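You operate a simulated robot arm through the tools that you are given. There is no shell and no other tool. Be economical: measure what you need, move in short steps, check, and stop when the job is done.

Carry out the task below with a simulated robot arm. There is one attempt and no reset: what you move stays moved.

TASK
Stack the spring clip labelled "900 g" from the counter under the picture on top of the spring clip that says "1100 g". Then stack the carton marked "bulb" from the counter under the picture on top of the carton labelled "crayons".

It is judged by the outcome, as a careful person would: the job done as asked, and still so three seconds after it is handed in. It fails if anything else is knocked over, pushed out of place, dropped, spilled or broken.

THE ROBOT
A 7-joint arm with a two-finger parallel gripper, fixed in place. Base frame: the origin is at the foot of the arm, x ahead of it, y to its left, z up; the work surface is at about z = 0. Lengths are in mm, angles in rad, forces in N, time in s.
With the tool pointing down near the work surface it reaches from about 240 to 620 mm from the base axis. Its first joint turns from -1.152 to 1.152 rad. Payload 2.6 kg.
Tool frame: the origin (TCP) lies between the finger pads and is the grasp point; the fingertips stand 30 mm ahead of it; z points along the fingers, y is the line along which they close. The gripper opens to 94 mm. The fingers are 28 mm wide and 10 mm thick; the gripper's body (50 by 96 mm) begins 55 mm behind the TCP.
Orientation is that of the tool frame in the base frame, as a unit quaternion [x, y, z, w]. With the fingers straight down and closing along the base's y, the tool's x points along the base's -x, its y along +y and its z along -z.

THE INTERFACE
- The arm moves only by the tool nudge_tool. Its argument "increments" is one flat list of numbers, 6 for each row, row after row: the shift along the tool's x, y, z in mm, then the turn, a rotation vector about the tool's x, y, z in degrees. In form: [tx, ty, tz, rx, ry, rz, tx, ty, tz, rx, ry, rz, ...]. A call has 1 to 20 rows; each row is the pose to reach, as a shift and turn from the pose commanded when the call began, along the tool's axes at that moment. "hand" is the closure, from 0 (fully open) to 1 (shut), set as the call begins (left out, the last holds). A row lasts 0.2 s, in which the tool goes at most 50 mm and 0.15 rad; a call with a longer step from one row to the next is refused whole, and so is a gripper value outside its range. A pose out of reach is approached as far as the arm can. The call stops where the force on the tool passes 40 N (or 10 N more than at its start, if that is more) or the arm is blocked; 0.2 s more then pass. The fingers move at their own pace (about 72 mm/s each) and stop on an object; they squeeze with about 25 N. The grip force told is the motor's: it shows also when the fingers shut on nothing. Time passes only in rows, and 0.2 s behind the last, so rows that repeat a pose let the fingers close. It gives the time, the measured TCP pose, the force on the tool (base axes), the opening and the grip force at its end, in the units of the frame above (readings bear some noise).
- Cameras (640 x 400 px; columns grow to the right, rows downward): "scene" is fixed at [30.9, 428, 557.1]; the picture's right is [-0.74, -0.67, 0.00], its down [-0.41, 0.45, -0.80] and it looks along [0.54, -0.59, -0.60] (base axes); focal length 316 px, centre (320, 200). "wrist" rides on the gripper at [-37, 0, -58] in the tool frame; the picture's right is [0.00, -1.00, 0.00], its down [0.97, 0.00, -0.24] and it looks along [0.24, 0.00, 0.97] (tool axes); focal length 218 px, centre (320, 200).
- capture(camera): a new picture of that camera. No time passes.
- measure_at(camera, pixels): there is no depth. For up to 12 entries [column, row, z] of the newest picture of that camera ("zoom" is the newest enlarged one), the place [x, y] in the base frame at which the ray of that pixel passes the height z, good to about 2 mm, but the place of the scene camera against the robot may be out by one fixed shift of up to 12 mm in any direction. No time passes.
- zoom(camera, box): a new picture of the part [left, top, right, bottom] of that camera's present view, enlarged. No time passes.
- job_done(): hands the job in; it is judged then, once.

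Work in short steps. Measure before you move; look again where a grasp or a placing could have gone wrong, and mend it. You have 80 turns and 54 pictures in all, the two below and enlarged ones among them. Open the gripper and draw the arm clear of the work before you hand the job in, unless the task says otherwise; then end with one line.

The tools are called after ">>>" as name(argument=value, ...) on one line, values as JSON. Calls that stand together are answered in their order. nudge_tool: Moves the arm, as the interface text tells. Its arguments: {"type":"object","properties":{"increments":{"type":"array"},"hand":{"type":"number"}},"required":["increments"]} The other tools are called the same way: capture (camera) takes a picture; measure_at (camera, pixels) gives the place at which the rays of pixels pass given heights; zoom (camera, box) takes an enlarged picture of a part of a camera's view; job_done () hands the job in.

At the start:

```text
t: 0.0
position: [408.9, 15.9, 322.3]
ee_rot: [-0.001, 1.0, 0.0, 0.0]
wrist_force: [-0.5, -0.4, 0.7]
grip_width: 94.3
grasp_force: 0.1
```

scene: 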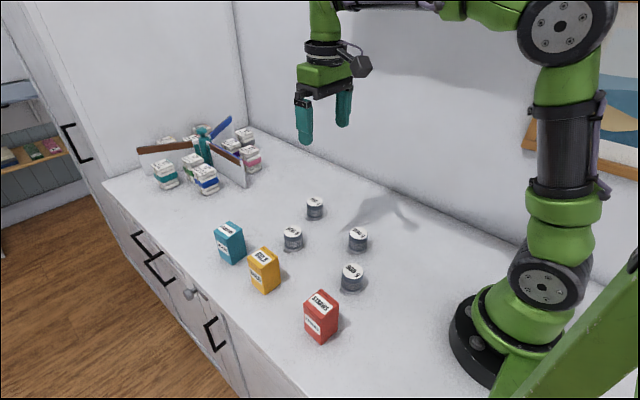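
wrist: 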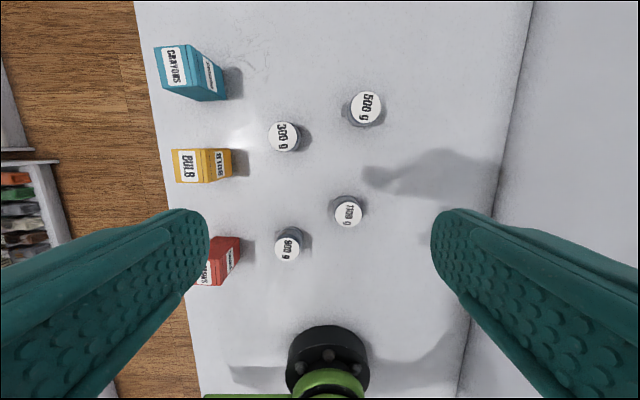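

The wrist picture shows four small round items near (285,137), (366,108), (348,212), (288,247) and three cartons. I zoom in to read the labels.

>>> zoom(camera="wrist", box=[240, 80, 400, 280])

>>> zoom(camera="scene", box=[200, 180, 400, 350])

>>> zoom(camera="wrist", box=[140, 30, 300, 300])

```text
2.00 times, centred on (320, 180) of wrist
```

zoom: 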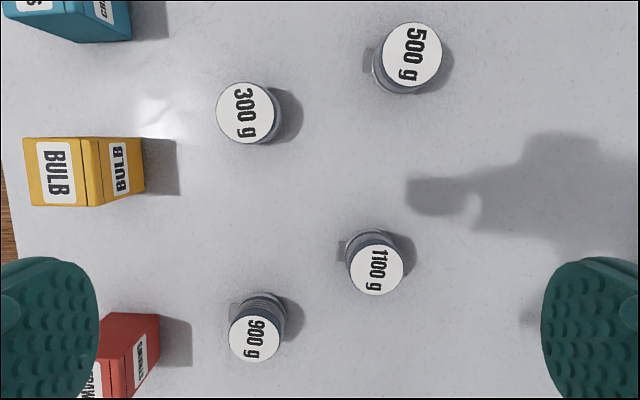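

```text
2.35 times, centred on (300, 265) of scene
```

zoom: 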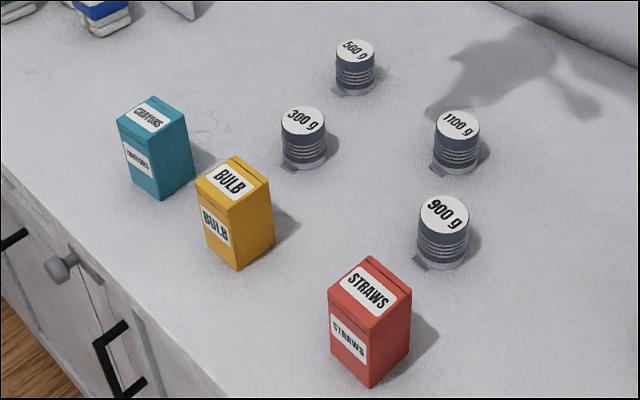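

```text
1.48 times, centred on (220, 165) of wrist
```

zoom: 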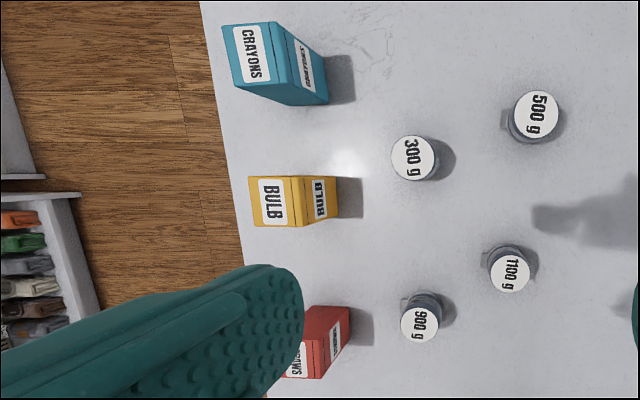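

I measure tops and bases at candidate heights.

>>> measure_at(camera="wrist", pixels=[[287.5, 249, 0], [287.5, 249, 40], [347.5, 214.5, 0], [347.5, 214.5, 40], [285, 138, 40], [366, 108, 40], [188, 165, 60], [188, 165, 80], [218, 165, 0], [176, 66, 80], [212, 100, 0], [190, 45, 80]])

>>> measure_at(camera="scene", pixels=[[351, 270, 0], [351, 270, 40], [352, 288, 0], [357, 233, 40], [358, 247, 0], [340, 291, 0], [263, 255, 80], [263, 255, 60], [264, 292, 0], [229, 229, 80], [232, 263, 0]])

```text
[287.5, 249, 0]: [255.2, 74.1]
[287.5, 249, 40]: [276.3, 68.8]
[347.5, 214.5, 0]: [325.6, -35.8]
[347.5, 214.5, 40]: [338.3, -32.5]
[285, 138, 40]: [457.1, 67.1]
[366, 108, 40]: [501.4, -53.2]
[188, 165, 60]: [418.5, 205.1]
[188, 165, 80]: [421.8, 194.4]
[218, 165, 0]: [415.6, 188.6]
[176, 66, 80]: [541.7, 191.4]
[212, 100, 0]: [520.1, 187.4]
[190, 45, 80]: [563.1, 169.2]
```

```text
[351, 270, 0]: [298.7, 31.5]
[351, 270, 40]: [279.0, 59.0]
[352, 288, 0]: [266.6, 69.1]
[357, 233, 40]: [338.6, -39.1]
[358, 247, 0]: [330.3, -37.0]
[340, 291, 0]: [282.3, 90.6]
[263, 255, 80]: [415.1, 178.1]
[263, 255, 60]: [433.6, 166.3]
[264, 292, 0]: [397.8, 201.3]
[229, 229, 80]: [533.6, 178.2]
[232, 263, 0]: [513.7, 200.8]
```

900 g is at about (276,67), 1100 g at (338,-33), each roughly 40 high; cartons roughly 80 high. I move over the 900 g for a closer look.

>>> nudge_tool(increments=[27, 13, 30, 0, 0, 0, 54, 26, 60, 0, 0, 0, 82, 39, 90, 0, 0, 0, 110, 51, 122, 0, 0, 0, 110, 51, 122, 0, 0, 0], hand=0)

>>> capture(camera="wrist")

>>> zoom(camera="scene", box=[300, 210, 400, 310])

```text
t: 1.2
position: [298.3, 66.4, 199.0]
ee_rot: [0.0, 1.0, -0.001, 0.0]
wrist_force: [-0.4, 0.2, 0.4]
grip_width: 93.7
grasp_force: 0.1
```

```text
48 pictures are left
```

wrist: 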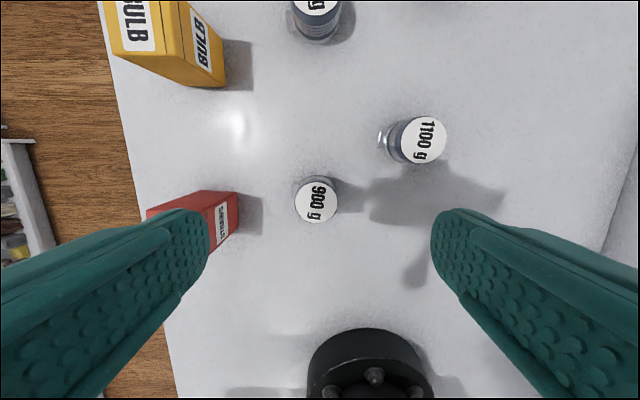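

```text
4.00 times, centred on (350, 260) of scene
```

zoom: 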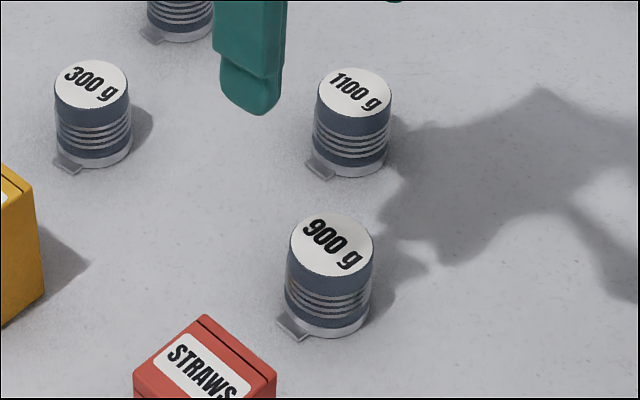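

>>> measure_at(camera="wrist", pixels=[[317, 201, 0], [317, 201, 40], [317, 201, 50], [295, 201, 45], [338, 201, 45], [317, 222, 45], [317, 180, 45], [424, 140, 0], [424, 140, 40], [424, 140, 50], [385, 138, 0]])

>>> zoom(camera="wrist", box=[270, 100, 470, 240])

```text
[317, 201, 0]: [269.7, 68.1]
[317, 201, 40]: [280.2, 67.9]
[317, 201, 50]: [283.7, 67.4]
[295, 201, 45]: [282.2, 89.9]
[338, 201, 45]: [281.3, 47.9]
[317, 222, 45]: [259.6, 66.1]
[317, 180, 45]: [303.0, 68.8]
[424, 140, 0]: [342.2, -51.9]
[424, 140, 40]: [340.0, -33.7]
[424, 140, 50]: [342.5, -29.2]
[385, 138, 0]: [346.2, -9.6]
```

```text
2.86 times, centred on (370, 170) of wrist
```

zoom: 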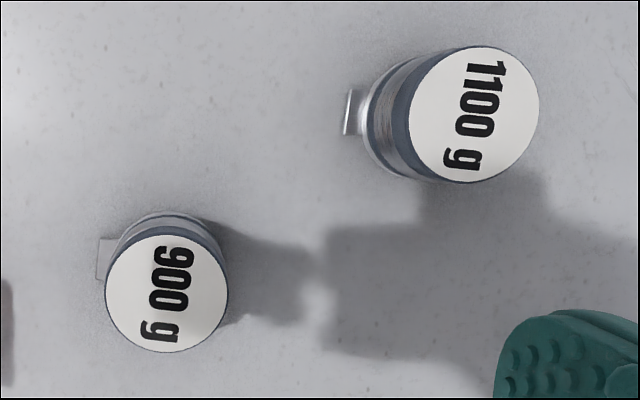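

Rays from the two views cross at about z≈48, so 900 g is centred near (283,67), diameter ≈42, with a small tab at its base on the +y side. I go lower, above it, to refine.

>>> nudge_tool(increments=[8, 0, 40, 0, 0, 0, 15, 1, 85, 0, 0, 0, 15, 1, 85, 0, 0, 0])

>>> capture(camera="wrist")

```text
t: 2.0
position: [285.7, 67.2, 114.4]
ee_rot: [0.0, 1.0, 0.0, 0.0]
wrist_force: [-0.5, -0.1, -0.2]
grip_width: 93.9
grasp_force: 0.0
```

```text
45 pictures are left
```

wrist: 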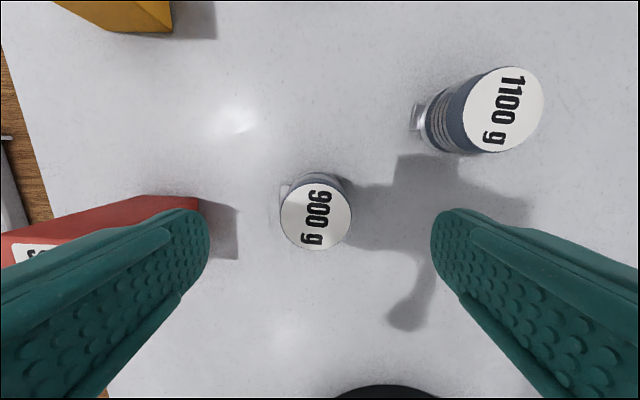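

>>> measure_at(camera="wrist", pixels=[[316, 213, 0], [316, 213, 45], [316, 213, 50], [280, 213, 48], [352, 213, 48], [316, 250, 48], [316, 176, 48], [504, 109, 45], [504, 109, 50], [198, 198, 0], [198, 198, 60], [415, 118, 0]])

```text
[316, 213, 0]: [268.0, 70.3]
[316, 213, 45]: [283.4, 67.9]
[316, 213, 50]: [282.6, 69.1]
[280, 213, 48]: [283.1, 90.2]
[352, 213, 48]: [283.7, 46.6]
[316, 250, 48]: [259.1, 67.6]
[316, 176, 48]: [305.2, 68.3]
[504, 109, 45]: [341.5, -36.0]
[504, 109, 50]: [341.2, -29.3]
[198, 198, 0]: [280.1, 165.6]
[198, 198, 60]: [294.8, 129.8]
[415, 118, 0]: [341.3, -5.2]
```

>>> measure_at(camera="scene", pixels=[[338, 327, 0], [321, 343, 0], [306, 326, 0], [338, 310, 60], [325, 291, 70]])

```text
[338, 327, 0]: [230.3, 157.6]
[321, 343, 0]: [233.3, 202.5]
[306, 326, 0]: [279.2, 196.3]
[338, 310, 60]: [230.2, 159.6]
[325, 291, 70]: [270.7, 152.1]
```

900 g centre is (283,68); the red carton starts at y≈155, so the fingers (to y≈125) clear it. I descend to z≈46.

>>> nudge_tool(increments=[0.5, 0.3, 35, 0, 0, 0, 0.5, 0.3, 69, 0, 0, 0, 0.5, 0.3, 69, 0, 0, 0])

```text
t: 2.8
position: [285.0, 68.6, 45.5]
ee_rot: [0.0, 1.0, 0.0, 0.0]
wrist_force: [-0.3, -0.2, -1.0]
grip_width: 93.8
grasp_force: 0.1
```

>>> nudge_tool(increments=[0, 0, 0, 0, 0, 0, 0, 0, 0, 0, 0, 0, 0, 0, 0, 0, 0, 0, 0, 0, 0, 0, 0, 0], hand=1)

>>> zoom(camera="scene", box=[300, 210, 400, 310])

```text
t: 3.8
position: [282.8, 68.7, 45.4]
ee_rot: [0.0, 1.0, 0.0, 0.0]
wrist_force: [-0.3, -0.4, -0.7]
grip_width: 47.4
grasp_force: 24.3
```

```text
4.00 times, centred on (350, 260) of scene
```

zoom: 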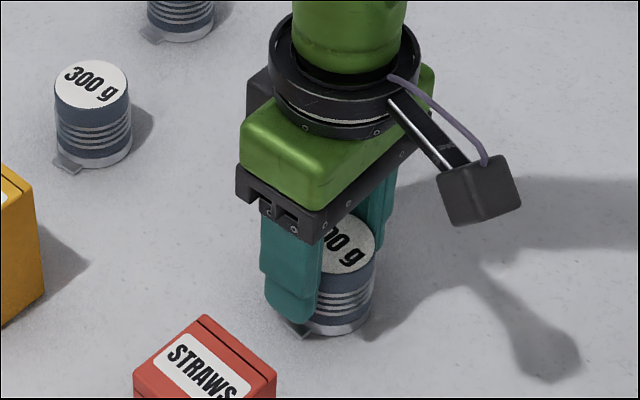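

Held at 47 mm width. I lift 80 mm straight up.

>>> nudge_tool(increments=[0, 0, -20, 0, 0, 0, 0, 0, -50, 0, 0, 0, 0, 0, -85, 0, 0, 0, 0, 0, -85, 0, 0, 0])

>>> capture(camera="wrist")

>>> zoom(camera="scene", box=[280, 180, 400, 300])

```text
t: 4.8
position: [284.3, 67.7, 132.4]
ee_rot: [0.0, 1.0, 0.001, 0.0]
wrist_force: [-0.1, 0.3, -1.1]
grip_width: 47.2
grasp_force: 25.0
```

```text
43 pictures are left
```

wrist: 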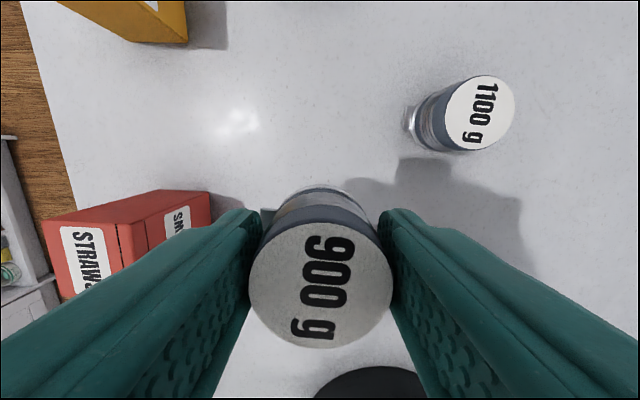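

```text
3.33 times, centred on (340, 240) of scene
```

zoom: 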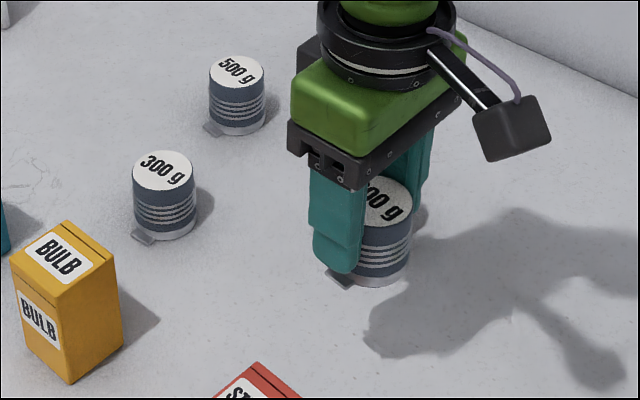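

Held firmly. I measure the 1100 g top (480,113) and the held top (321,285).

>>> measure_at(camera="wrist", pixels=[[480, 113, 44], [480, 113, 47], [480, 113, 50], [321, 285, 129], [321, 285, 132], [321, 285, 135]])

```text
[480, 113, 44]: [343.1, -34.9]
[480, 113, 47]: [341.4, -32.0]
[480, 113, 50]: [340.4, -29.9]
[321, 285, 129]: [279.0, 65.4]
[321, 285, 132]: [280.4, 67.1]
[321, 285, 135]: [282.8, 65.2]
```

I carry it over to the 1100 g at (341,-32), staying at z≈130.

>>> nudge_tool(increments=[-12, -20, 0, 0, 0, 0, -24, -42, 0, 0, 0, 0, -36, -62, 0, 0, 0, 0, -48, -84, 0, 0, 0, 0, -57.5, -100, 0, 0, 0, 0, -57.5, -100, 0, 0, 0, 0])

>>> capture(camera="wrist")

>>> zoom(camera="scene", box=[300, 160, 420, 280])

```text
t: 6.2
position: [342.2, -33.3, 131.4]
ee_rot: [-0.001, 1.0, 0.0, 0.0]
wrist_force: [-0.4, -0.2, -1.6]
grip_width: 47.4
grasp_force: 24.9
```

```text
41 pictures are left
```

wrist: 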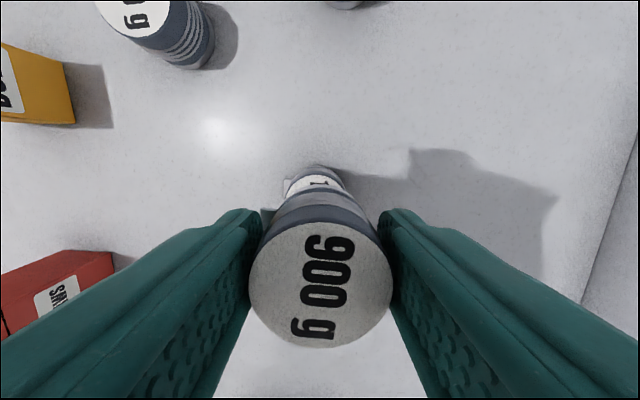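

```text
3.33 times, centred on (360, 220) of scene
```

zoom: 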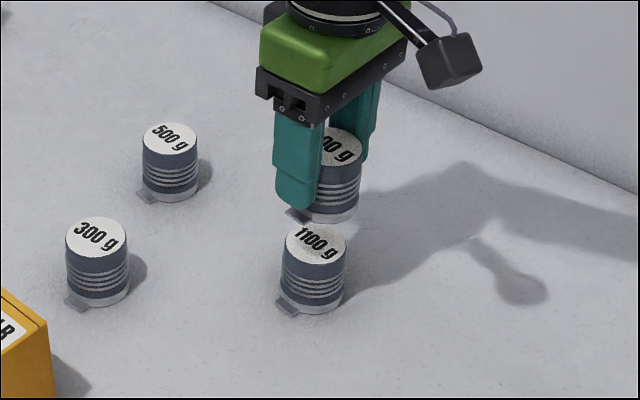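

>>> zoom(camera="wrist", box=[260, 140, 380, 230])

```text
4.44 times, centred on (320, 185) of wrist
```

zoom: 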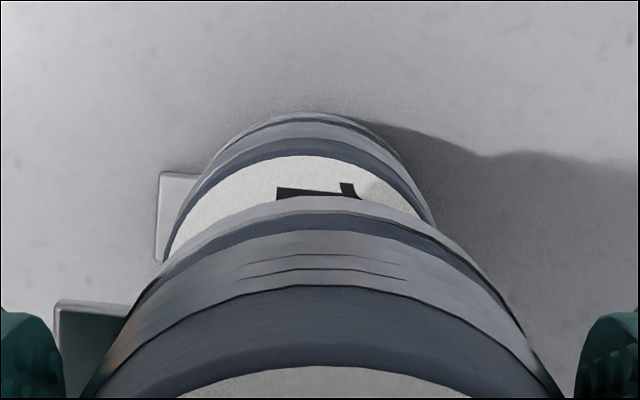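

>>> measure_at(camera="wrist", pixels=[[317, 170.8, 45], [317, 170.8, 50], [320, 184.3, 86], [320, 184.3, 88], [286, 195, 48], [345, 195, 48]])

```text
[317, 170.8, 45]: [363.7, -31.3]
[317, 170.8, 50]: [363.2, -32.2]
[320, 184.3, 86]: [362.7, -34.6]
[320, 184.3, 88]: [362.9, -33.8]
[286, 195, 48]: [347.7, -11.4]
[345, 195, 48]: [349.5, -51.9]
```

1100 g is about 2 mm further in +x and +y than the held clip. I shift by that and descend 30 mm.

>>> nudge_tool(increments=[-2, 1.8, 0, 0, 0, 0, -2, 1.8, 15, 0, 0, 0, -2, 1.8, 30, 0, 0, 0, -2, 1.8, 30, 0, 0, 0])

>>> zoom(camera="scene", box=[300, 180, 400, 280])

>>> zoom(camera="wrist", box=[240, 140, 400, 240])

```text
t: 7.2
position: [344.0, -31.0, 101.8]
ee_rot: [0.0, 1.0, 0.0, -0.001]
wrist_force: [0.7, 0.0, -1.2]
grip_width: 47.3
grasp_force: 24.5
```

```text
4.00 times, centred on (350, 230) of scene
```

zoom: 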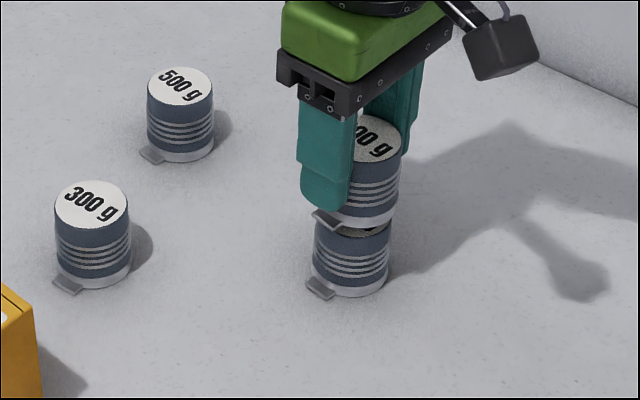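

```text
4.00 times, centred on (320, 190) of wrist
```

zoom: 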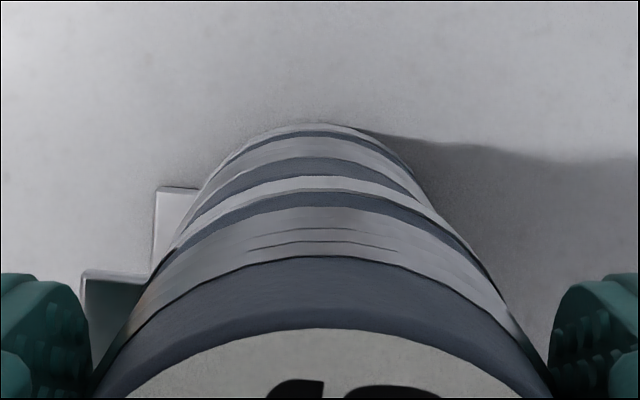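

Alignment looks good in both views. I descend in small steps until contact.

>>> nudge_tool(increments=[0, 0, 2, 0, 0, 0, 0, 0, 3.5, 0, 0, 0, 0, 0, 5, 0, 0, 0])

```text
t: 8.0
position: [345.3, -30.2, 95.6]
ee_rot: [0.0, 1.0, 0.0, 0.0]
wrist_force: [0.2, -0.2, -1.3]
grip_width: 47.3
grasp_force: 24.6
```

>>> nudge_tool(increments=[0, 0, 1, 0, 0, 0, 0, 0, 2, 0, 0, 0, 0, 0, 2, 0, 0, 0])

>>> zoom(camera="scene", box=[320, 200, 390, 260])

```text
t: 8.8
position: [343.1, -30.5, 94.5]
ee_rot: [-0.001, 1.0, 0.0, 0.0]
wrist_force: [-0.3, -0.6, -2.1]
grip_width: 47.2
grasp_force: 24.5
```

```text
6.67 times, centred on (355, 230) of scene
```

zoom: 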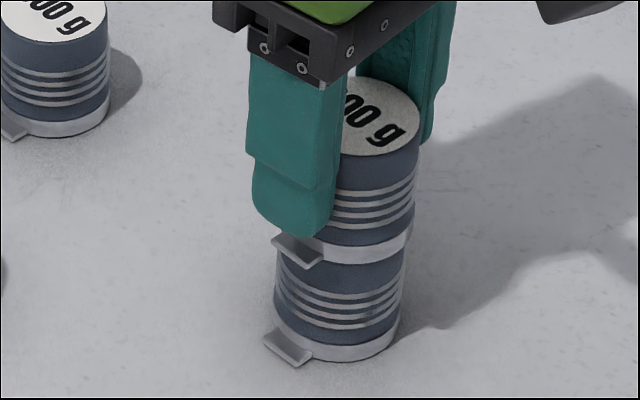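

>>> nudge_tool(increments=[0, 0, 1, 0, 0, 0, 0, 0, 1, 0, 0, 0])

```text
t: 9.4
position: [343.5, -30.6, 94.5]
ee_rot: [0.0, 1.0, 0.0, 0.001]
wrist_force: [-3.7, 0.1, 11.0]
grip_width: 47.2
grasp_force: 25.0
```

Upward force of 11 N shows contact at z≈94. I release by opening fully and then check.

>>> nudge_tool(increments=[0, 0, 0, 0, 0, 0, 0, 0, 0, 0, 0, 0, 0, 0, 0, 0, 0, 0, 0, 0, 0, 0, 0, 0], hand=0)

>>> zoom(camera="scene", box=[320, 200, 390, 260])

```text
t: 10.4
position: [344.1, -29.7, 93.5]
ee_rot: [0.0, 1.0, 0.0, 0.001]
wrist_force: [-1.4, 0.6, 0.6]
grip_width: 93.8
grasp_force: 0.0
```

```text
6.67 times, centred on (355, 230) of scene
```

zoom: 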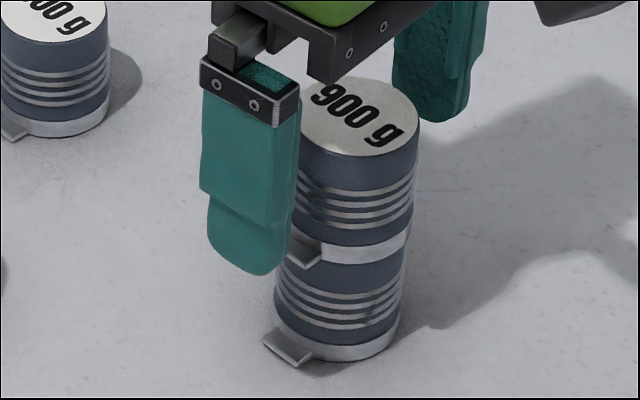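

The 900 g stands on the 1100 g. I raise straight up, then move toward the cartons for a look.

>>> nudge_tool(increments=[0, 0, -30, 0, 0, 0, 0, 0, -75, 0, 0, 0, 0, 0, -120, 0, 0, 0, 0, 0, -165, 0, 0, 0, -25, 40, -180, 0, 0, 0, -45, 85, -180, 0, 0, 0, -65, 130, -180, 0, 0, 0, -85, 165, -180, 0, 0, 0, -95, 190, -180, 0, 0, 0, -95, 190, -180, 0, 0, 0])

>>> capture(camera="wrist")

>>> capture(camera="scene")

```text
t: 12.6
position: [437.4, 159.4, 270.4]
ee_rot: [0.0, 1.0, 0.0, 0.0]
wrist_force: [0.2, 0.8, 0.1]
grip_width: 93.9
grasp_force: 0.1
```

```text
34 pictures are left
```

wrist: 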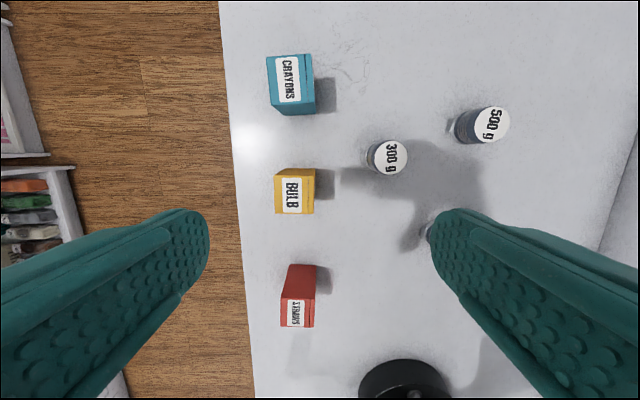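

```text
33 pictures are left
```

scene: 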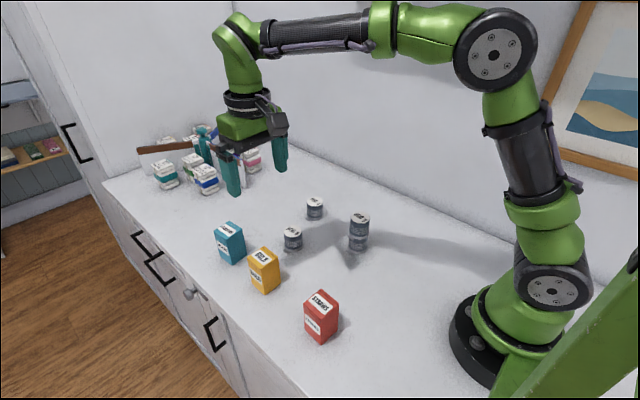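

>>> zoom(camera="wrist", box=[210, 40, 370, 230])

>>> zoom(camera="scene", box=[200, 210, 300, 300])

```text
2.11 times, centred on (290, 135) of wrist
```

zoom: 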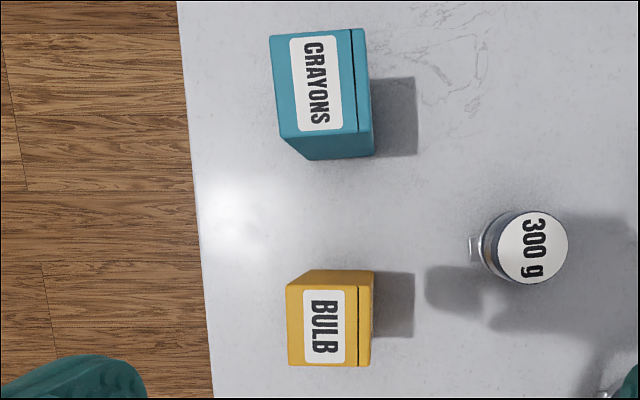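

```text
4.44 times, centred on (250, 255) of scene
```

zoom: 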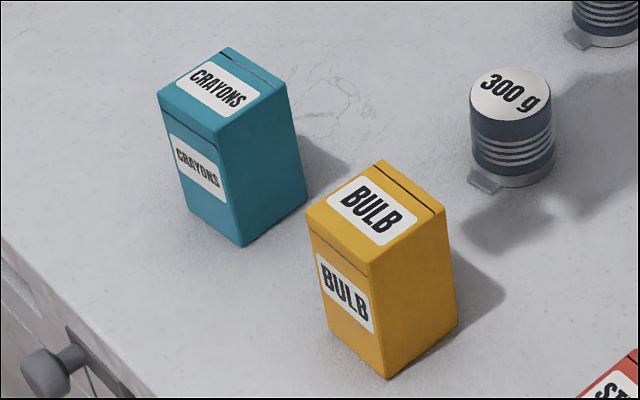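

>>> measure_at(camera="wrist", pixels=[[294.7, 194.7, 60], [294.7, 194.7, 70], [294.7, 194.7, 80], [274.4, 175.7, 70], [315.1, 175.2, 70], [314.2, 213.7, 70], [274.8, 213.7, 70], [266.3, 57, 70], [310.8, 53.5, 70], [314.6, 101.8, 70], [271.5, 105, 70], [288, 167, 0]])

>>> measure_at(camera="zoom", pixels=[[387, 379, 0], [458, 326, 0], [334, 338, 0], [242, 246, 0], [308, 201, 0], [371, 262, 80], [371, 262, 70], [447, 212, 80], [383, 160, 80], [306, 209, 80], [218, 129, 80], [218, 129, 70]])

```text
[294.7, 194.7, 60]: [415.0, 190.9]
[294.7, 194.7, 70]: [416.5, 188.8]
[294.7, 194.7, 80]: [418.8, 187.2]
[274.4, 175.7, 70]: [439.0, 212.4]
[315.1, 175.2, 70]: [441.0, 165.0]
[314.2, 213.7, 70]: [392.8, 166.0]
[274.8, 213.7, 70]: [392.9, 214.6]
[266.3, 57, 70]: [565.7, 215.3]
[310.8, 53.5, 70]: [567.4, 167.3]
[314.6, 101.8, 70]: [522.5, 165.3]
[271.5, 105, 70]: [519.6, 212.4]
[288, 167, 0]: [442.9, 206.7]
```

```text
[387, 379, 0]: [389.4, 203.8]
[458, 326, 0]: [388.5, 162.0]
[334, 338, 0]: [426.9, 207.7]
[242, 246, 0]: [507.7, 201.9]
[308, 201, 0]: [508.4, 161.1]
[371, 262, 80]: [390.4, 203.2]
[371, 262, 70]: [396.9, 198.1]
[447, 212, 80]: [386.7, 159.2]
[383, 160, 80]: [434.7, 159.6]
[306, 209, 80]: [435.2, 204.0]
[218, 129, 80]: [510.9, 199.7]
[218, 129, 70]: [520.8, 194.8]
```

Cartons are about 80 high and 44 wide; bulb near (418,187), crayons near (541,189), the latter turned a few degrees. I descend above the bulb for refinement.

>>> nudge_tool(increments=[6, 9, 34, 0, 0, 0, 13, 18, 68, 0, 0, 0, 20, 28, 102, 0, 0, 0, 20, 28, 102, 0, 0, 0])

>>> capture(camera="wrist")

```text
t: 13.6
position: [417.0, 187.5, 169.3]
ee_rot: [0.0, 1.0, 0.001, -0.001]
wrist_force: [-0.2, -1.1, 0.5]
grip_width: 94.1
grasp_force: 0.0
```

```text
30 pictures are left
```

wrist: 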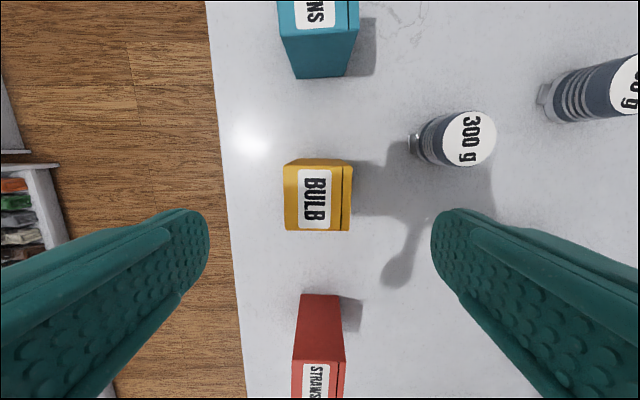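

>>> zoom(camera="wrist", box=[260, 140, 380, 250])

>>> measure_at(camera="wrist", pixels=[[284, 198, 80], [352, 198, 80], [318, 231, 80], [318, 231, 70], [318, 231, 90], [318, 165, 80], [318, 158, 0], [318, 198, 80]])

```text
3.64 times, centred on (320, 195) of wrist
```

zoom: 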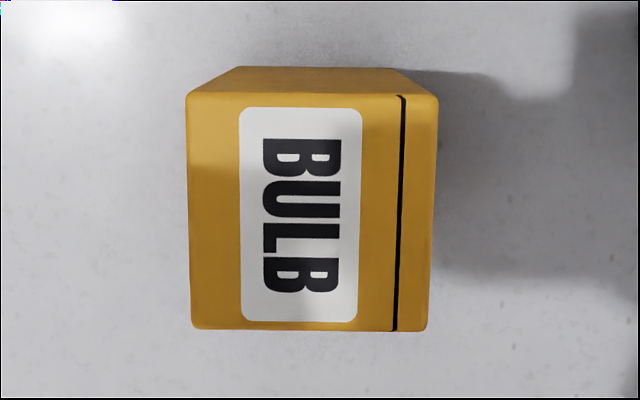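

```text
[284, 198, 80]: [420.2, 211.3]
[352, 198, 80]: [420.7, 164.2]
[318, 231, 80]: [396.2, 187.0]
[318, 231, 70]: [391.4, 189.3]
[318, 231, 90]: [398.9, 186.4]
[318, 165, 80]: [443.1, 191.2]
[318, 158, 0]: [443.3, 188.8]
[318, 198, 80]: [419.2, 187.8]
```

Bulb centre is (419,188), height ≈80, well aligned. I descend to z≈58 and close.

>>> nudge_tool(increments=[-1.2, 0.5, 40, 0, 0, 0, -1.2, 0.5, 80, 0, 0, 0, -1.2, 0.5, 112, 0, 0, 0, -1.2, 0.5, 112, 0, 0, 0])

>>> nudge_tool(increments=[0, 0, 0, 0, 0, 0, 0, 0, 0, 0, 0, 0, 0, 0, 0, 0, 0, 0, 0, 0, 0, 0, 0, 0], hand=1)

>>> capture(camera="wrist")

```text
t: 14.6
position: [419.7, 188.8, 57.5]
ee_rot: [0.0, 1.0, 0.0, 0.0]
wrist_force: [0.1, 0.1, -0.5]
grip_width: 94.0
grasp_force: 0.0
```

```text
t: 15.6
position: [419.8, 190.2, 58.4]
ee_rot: [0.001, 1.0, 0.001, -0.001]
wrist_force: [0.0, -0.7, 0.5]
grip_width: 49.6
grasp_force: 24.5
```

```text
28 pictures are left
```

wrist: 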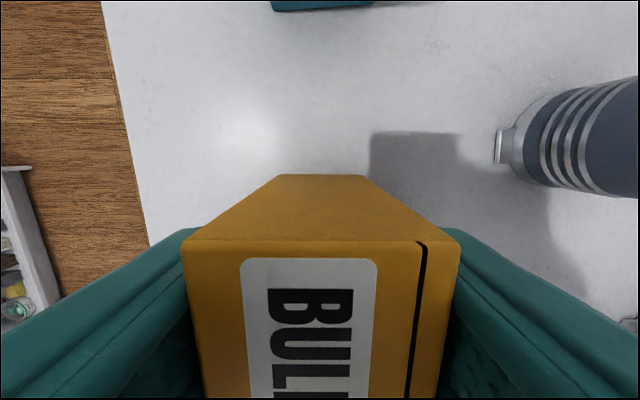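

Bulb held at 49.6 mm. I lift 125 mm.

>>> nudge_tool(increments=[0, 0, -20, 0, 0, 0, 0, 0, -60, 0, 0, 0, 0, 0, -95, 0, 0, 0, 0, 0, -125, 0, 0, 0, 0, 0, -125, 0, 0, 0])

>>> capture(camera="wrist")

>>> capture(camera="scene")

```text
t: 16.8
position: [419.7, 188.9, 186.2]
ee_rot: [-0.001, 1.0, 0.001, -0.001]
wrist_force: [0.1, 0.0, -1.3]
grip_width: 49.6
grasp_force: 24.7
```

```text
27 pictures are left
```

wrist: 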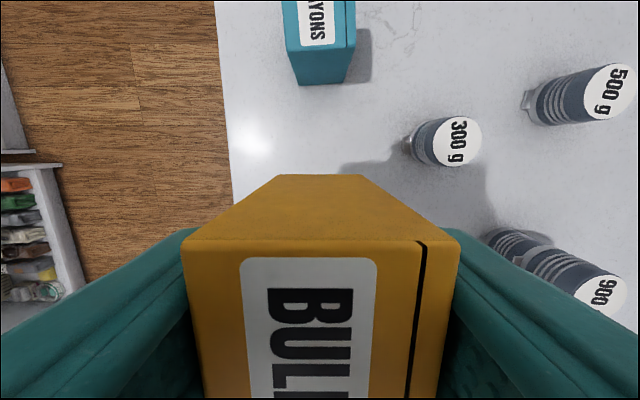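

```text
26 pictures are left
```

scene: 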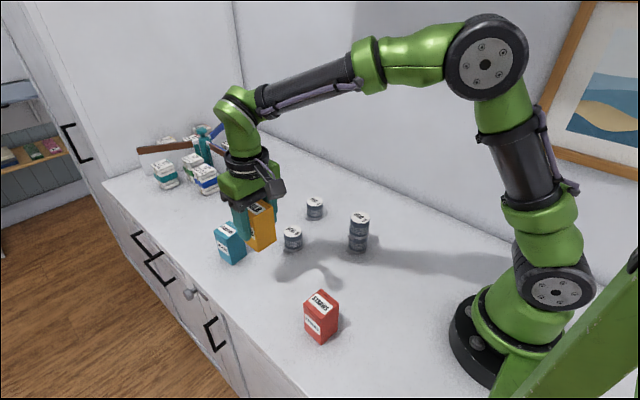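

I move forward 50 mm to see the crayons carton past the held one.

>>> nudge_tool(increments=[-25, 0, 0, 0, 0, 0, -50, 0, 0, 0, 0, 0, -50, 0, 0, 0, 0, 0])

>>> zoom(camera="wrist", box=[240, 30, 400, 190])

```text
t: 17.6
position: [470.2, 187.7, 185.1]
ee_rot: [-0.001, 1.0, -0.001, 0.0]
wrist_force: [-0.4, 0.3, -0.2]
grip_width: 49.7
grasp_force: 24.6
```

```text
2.50 times, centred on (320, 110) of wrist
```

zoom: 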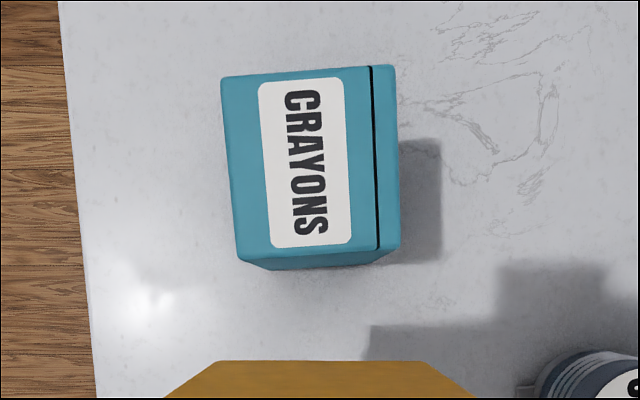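

>>> measure_at(camera="zoom", pixels=[[221, 78, 80], [394, 65, 80], [400, 247, 80], [238, 262, 80], [313, 163, 80], [276, 270, 0], [372, 265, 0], [313, 163, 75], [313, 163, 85]])

```text
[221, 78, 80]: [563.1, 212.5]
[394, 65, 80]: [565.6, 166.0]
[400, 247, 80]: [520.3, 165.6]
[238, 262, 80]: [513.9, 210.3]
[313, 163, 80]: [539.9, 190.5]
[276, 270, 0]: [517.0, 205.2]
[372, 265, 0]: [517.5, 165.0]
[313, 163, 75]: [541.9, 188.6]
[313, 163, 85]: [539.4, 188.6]
```

Crayons centre (540.5,189), turned about 4° counter-clockwise. I move 71 mm forward with a -4.2° tool turn, then descend 30 mm.

>>> nudge_tool(increments=[-24, 0, 0, 0, 0, -1.4, -48, 0.3, 0, 0, 0, -2.8, -71, 0.6, 0, 0, 0, -4.2, -71, 0.6, 15, 0, 0, -4.2, -71, 0.6, 30, 0, 0, -4.2, -71, 0.6, 30, 0, 0, -4.2])

>>> zoom(camera="scene", box=[180, 170, 280, 270])

>>> capture(camera="wrist")

```text
t: 19.0
position: [541.8, 188.1, 152.9]
ee_rot: [-0.036, 0.999, -0.001, 0.0]
wrist_force: [-0.5, 0.6, -1.6]
grip_width: 49.8
grasp_force: 25.3
```

```text
4.00 times, centred on (230, 220) of scene
```

zoom: 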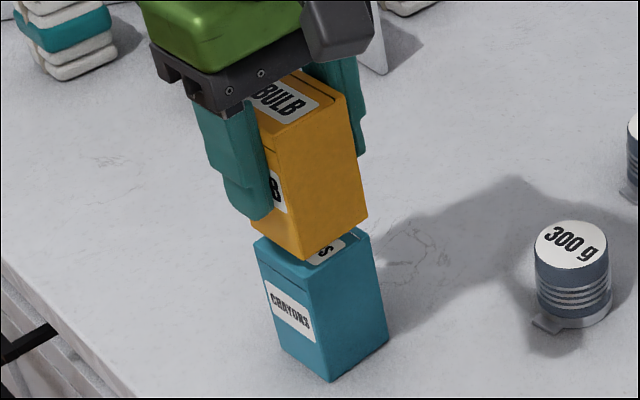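

```text
23 pictures are left
```

wrist: 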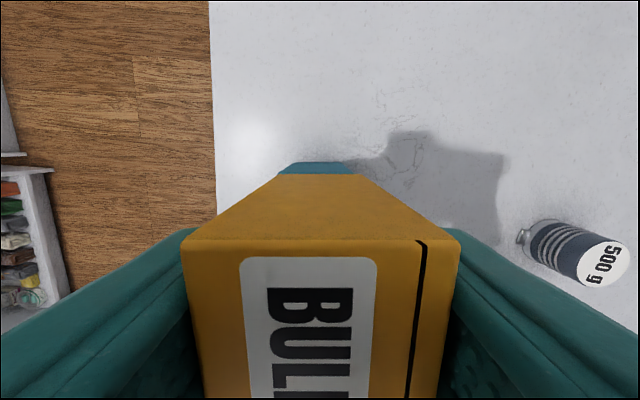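

>>> zoom(camera="wrist", box=[260, 150, 380, 200])

>>> zoom(camera="scene", box=[230, 210, 290, 250])

```text
5.33 times, centred on (320, 175) of wrist
```

zoom: 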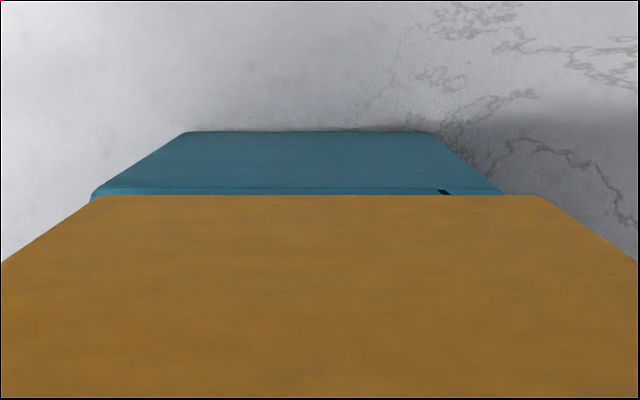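

```text
10.00 times, centred on (260, 230) of scene
```

zoom: 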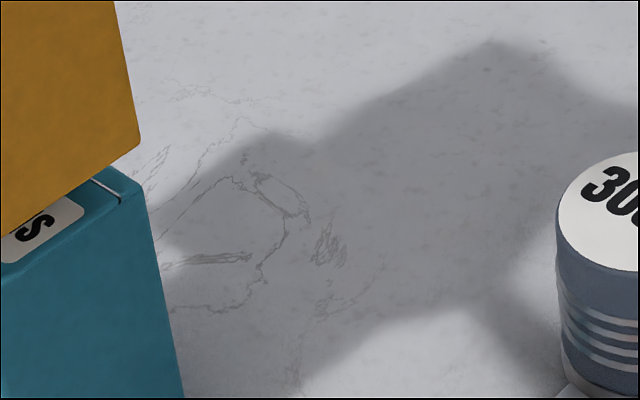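

>>> measure_at(camera="wrist", pixels=[[316, 173.0, 78], [316, 173.0, 80], [316, 173, 82], [320, 174.3, 93], [320, 174.3, 95], [320, 174.3, 97]])

```text
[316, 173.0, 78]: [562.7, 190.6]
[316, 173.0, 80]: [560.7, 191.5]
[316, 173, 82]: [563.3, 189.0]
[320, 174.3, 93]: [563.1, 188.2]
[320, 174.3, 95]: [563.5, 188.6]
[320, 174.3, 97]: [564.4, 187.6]
```

Edges are parallel; the crayons carton is ~2.5 mm further +y and ~1 mm nearer. I correct and descend 11 mm.

>>> nudge_tool(increments=[1, 2.5, 0, 0, 0, 0, 1, 2.5, 6, 0, 0, 0, 1, 2.5, 11, 0, 0, 0, 1, 2.5, 11, 0, 0, 0])

>>> zoom(camera="scene", box=[200, 190, 280, 270])

```text
t: 20.0
position: [540.7, 190.8, 142.6]
ee_rot: [-0.037, 0.999, 0.0, 0.001]
wrist_force: [-0.9, -0.8, 1.9]
grip_width: 49.5
grasp_force: 25.0
```

```text
5.00 times, centred on (240, 230) of scene
```

zoom: 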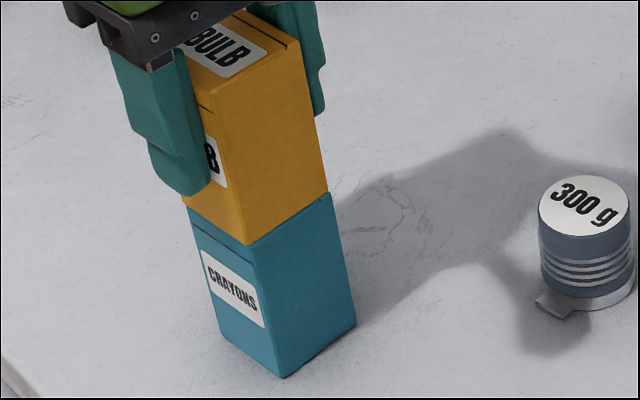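

>>> nudge_tool(increments=[0, 0, 1, 0, 0, 0, 0, 0, 1, 0, 0, 0])

```text
t: 20.6
position: [539.5, 190.7, 143.5]
ee_rot: [-0.037, 0.999, 0.0, 0.001]
wrist_force: [0.5, 0.0, 10.7]
grip_width: 49.6
grasp_force: 24.4
```

Contact at 10.7 N upward, so the bulb rests on the crayons. I release.

>>> nudge_tool(increments=[0, 0, 0, 0, 0, 0, 0, 0, 0, 0, 0, 0, 0, 0, 0, 0, 0, 0, 0, 0, 0, 0, 0, 0], hand=0)

>>> zoom(camera="scene", box=[200, 190, 280, 270])

```text
t: 21.6
position: [540.2, 189.3, 142.1]
ee_rot: [-0.037, 0.999, 0.0, 0.0]
wrist_force: [-0.8, -0.2, 0.4]
grip_width: 94.1
grasp_force: 0.0
```

```text
5.00 times, centred on (240, 230) of scene
```

zoom: 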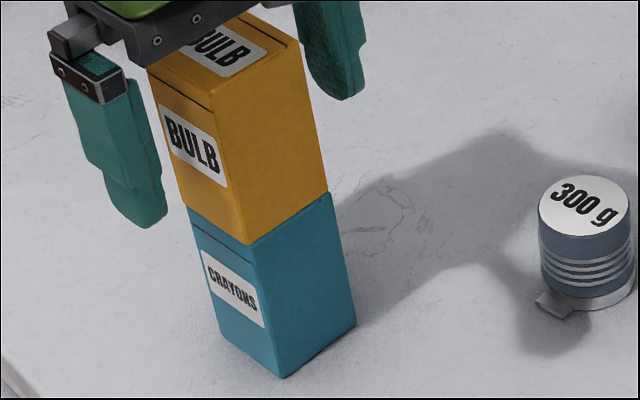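

The stack stands free. I lift straight up 75 mm.

>>> nudge_tool(increments=[0, 0, -20, 0, 0, 0, 0, 0, -50, 0, 0, 0, 0, 0, -75, 0, 0, 0, 0, 0, -75, 0, 0, 0])

```text
t: 22.6
position: [539.1, 192.6, 217.2]
ee_rot: [-0.038, 0.999, 0.0, 0.0]
wrist_force: [1.0, 0.3, 0.4]
grip_width: 93.9
grasp_force: 0.1
```

Clear of the top (tips at z≈187). I raise further and draw back, then check.

>>> nudge_tool(increments=[0, 0, -40, 0, 0, 0, 30, -20, -60, 0, 0, 0, 70, -45, -70, 0, 0, 0, 105, -75, -80, 0, 0, 0, 135, -105, -90, 0, 0, 0, 135, -105, -90, 0, 0, 0, 135, -105, -90, 0, 0, 0])

>>> capture(camera="scene")

>>> capture(camera="wrist")

```text
t: 24.2
position: [412.3, 76.3, 307.4]
ee_rot: [-0.037, 0.999, 0.0, 0.001]
wrist_force: [-1.0, -0.1, 0.4]
grip_width: 93.7
grasp_force: 0.0
```

```text
18 pictures are left
```

scene: 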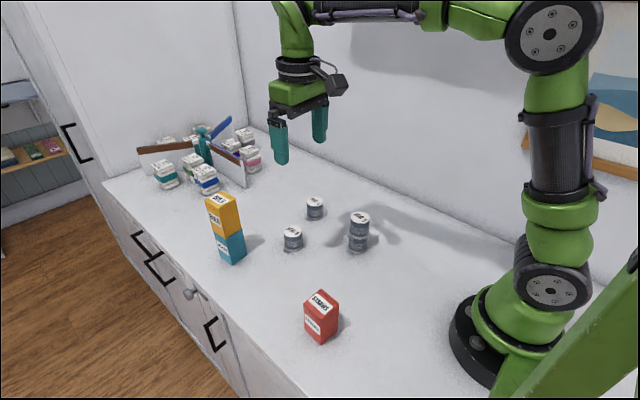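

```text
17 pictures are left
```

wrist: 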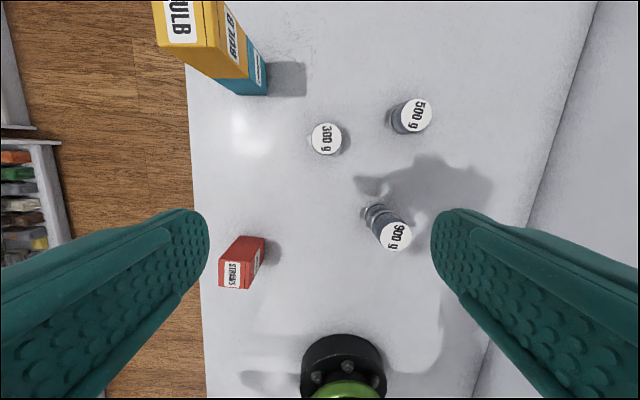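

Both stacks stand, everything else is undisturbed, and the arm is clear with the gripper open.

>>> job_done()

```text
The job is handed in.
```

The 900 g clip is on top of the 1100 g clip and the bulb carton is on top of the crayons carton. Both stacks were standing, with nothing else disturbed, when I handed the job in.
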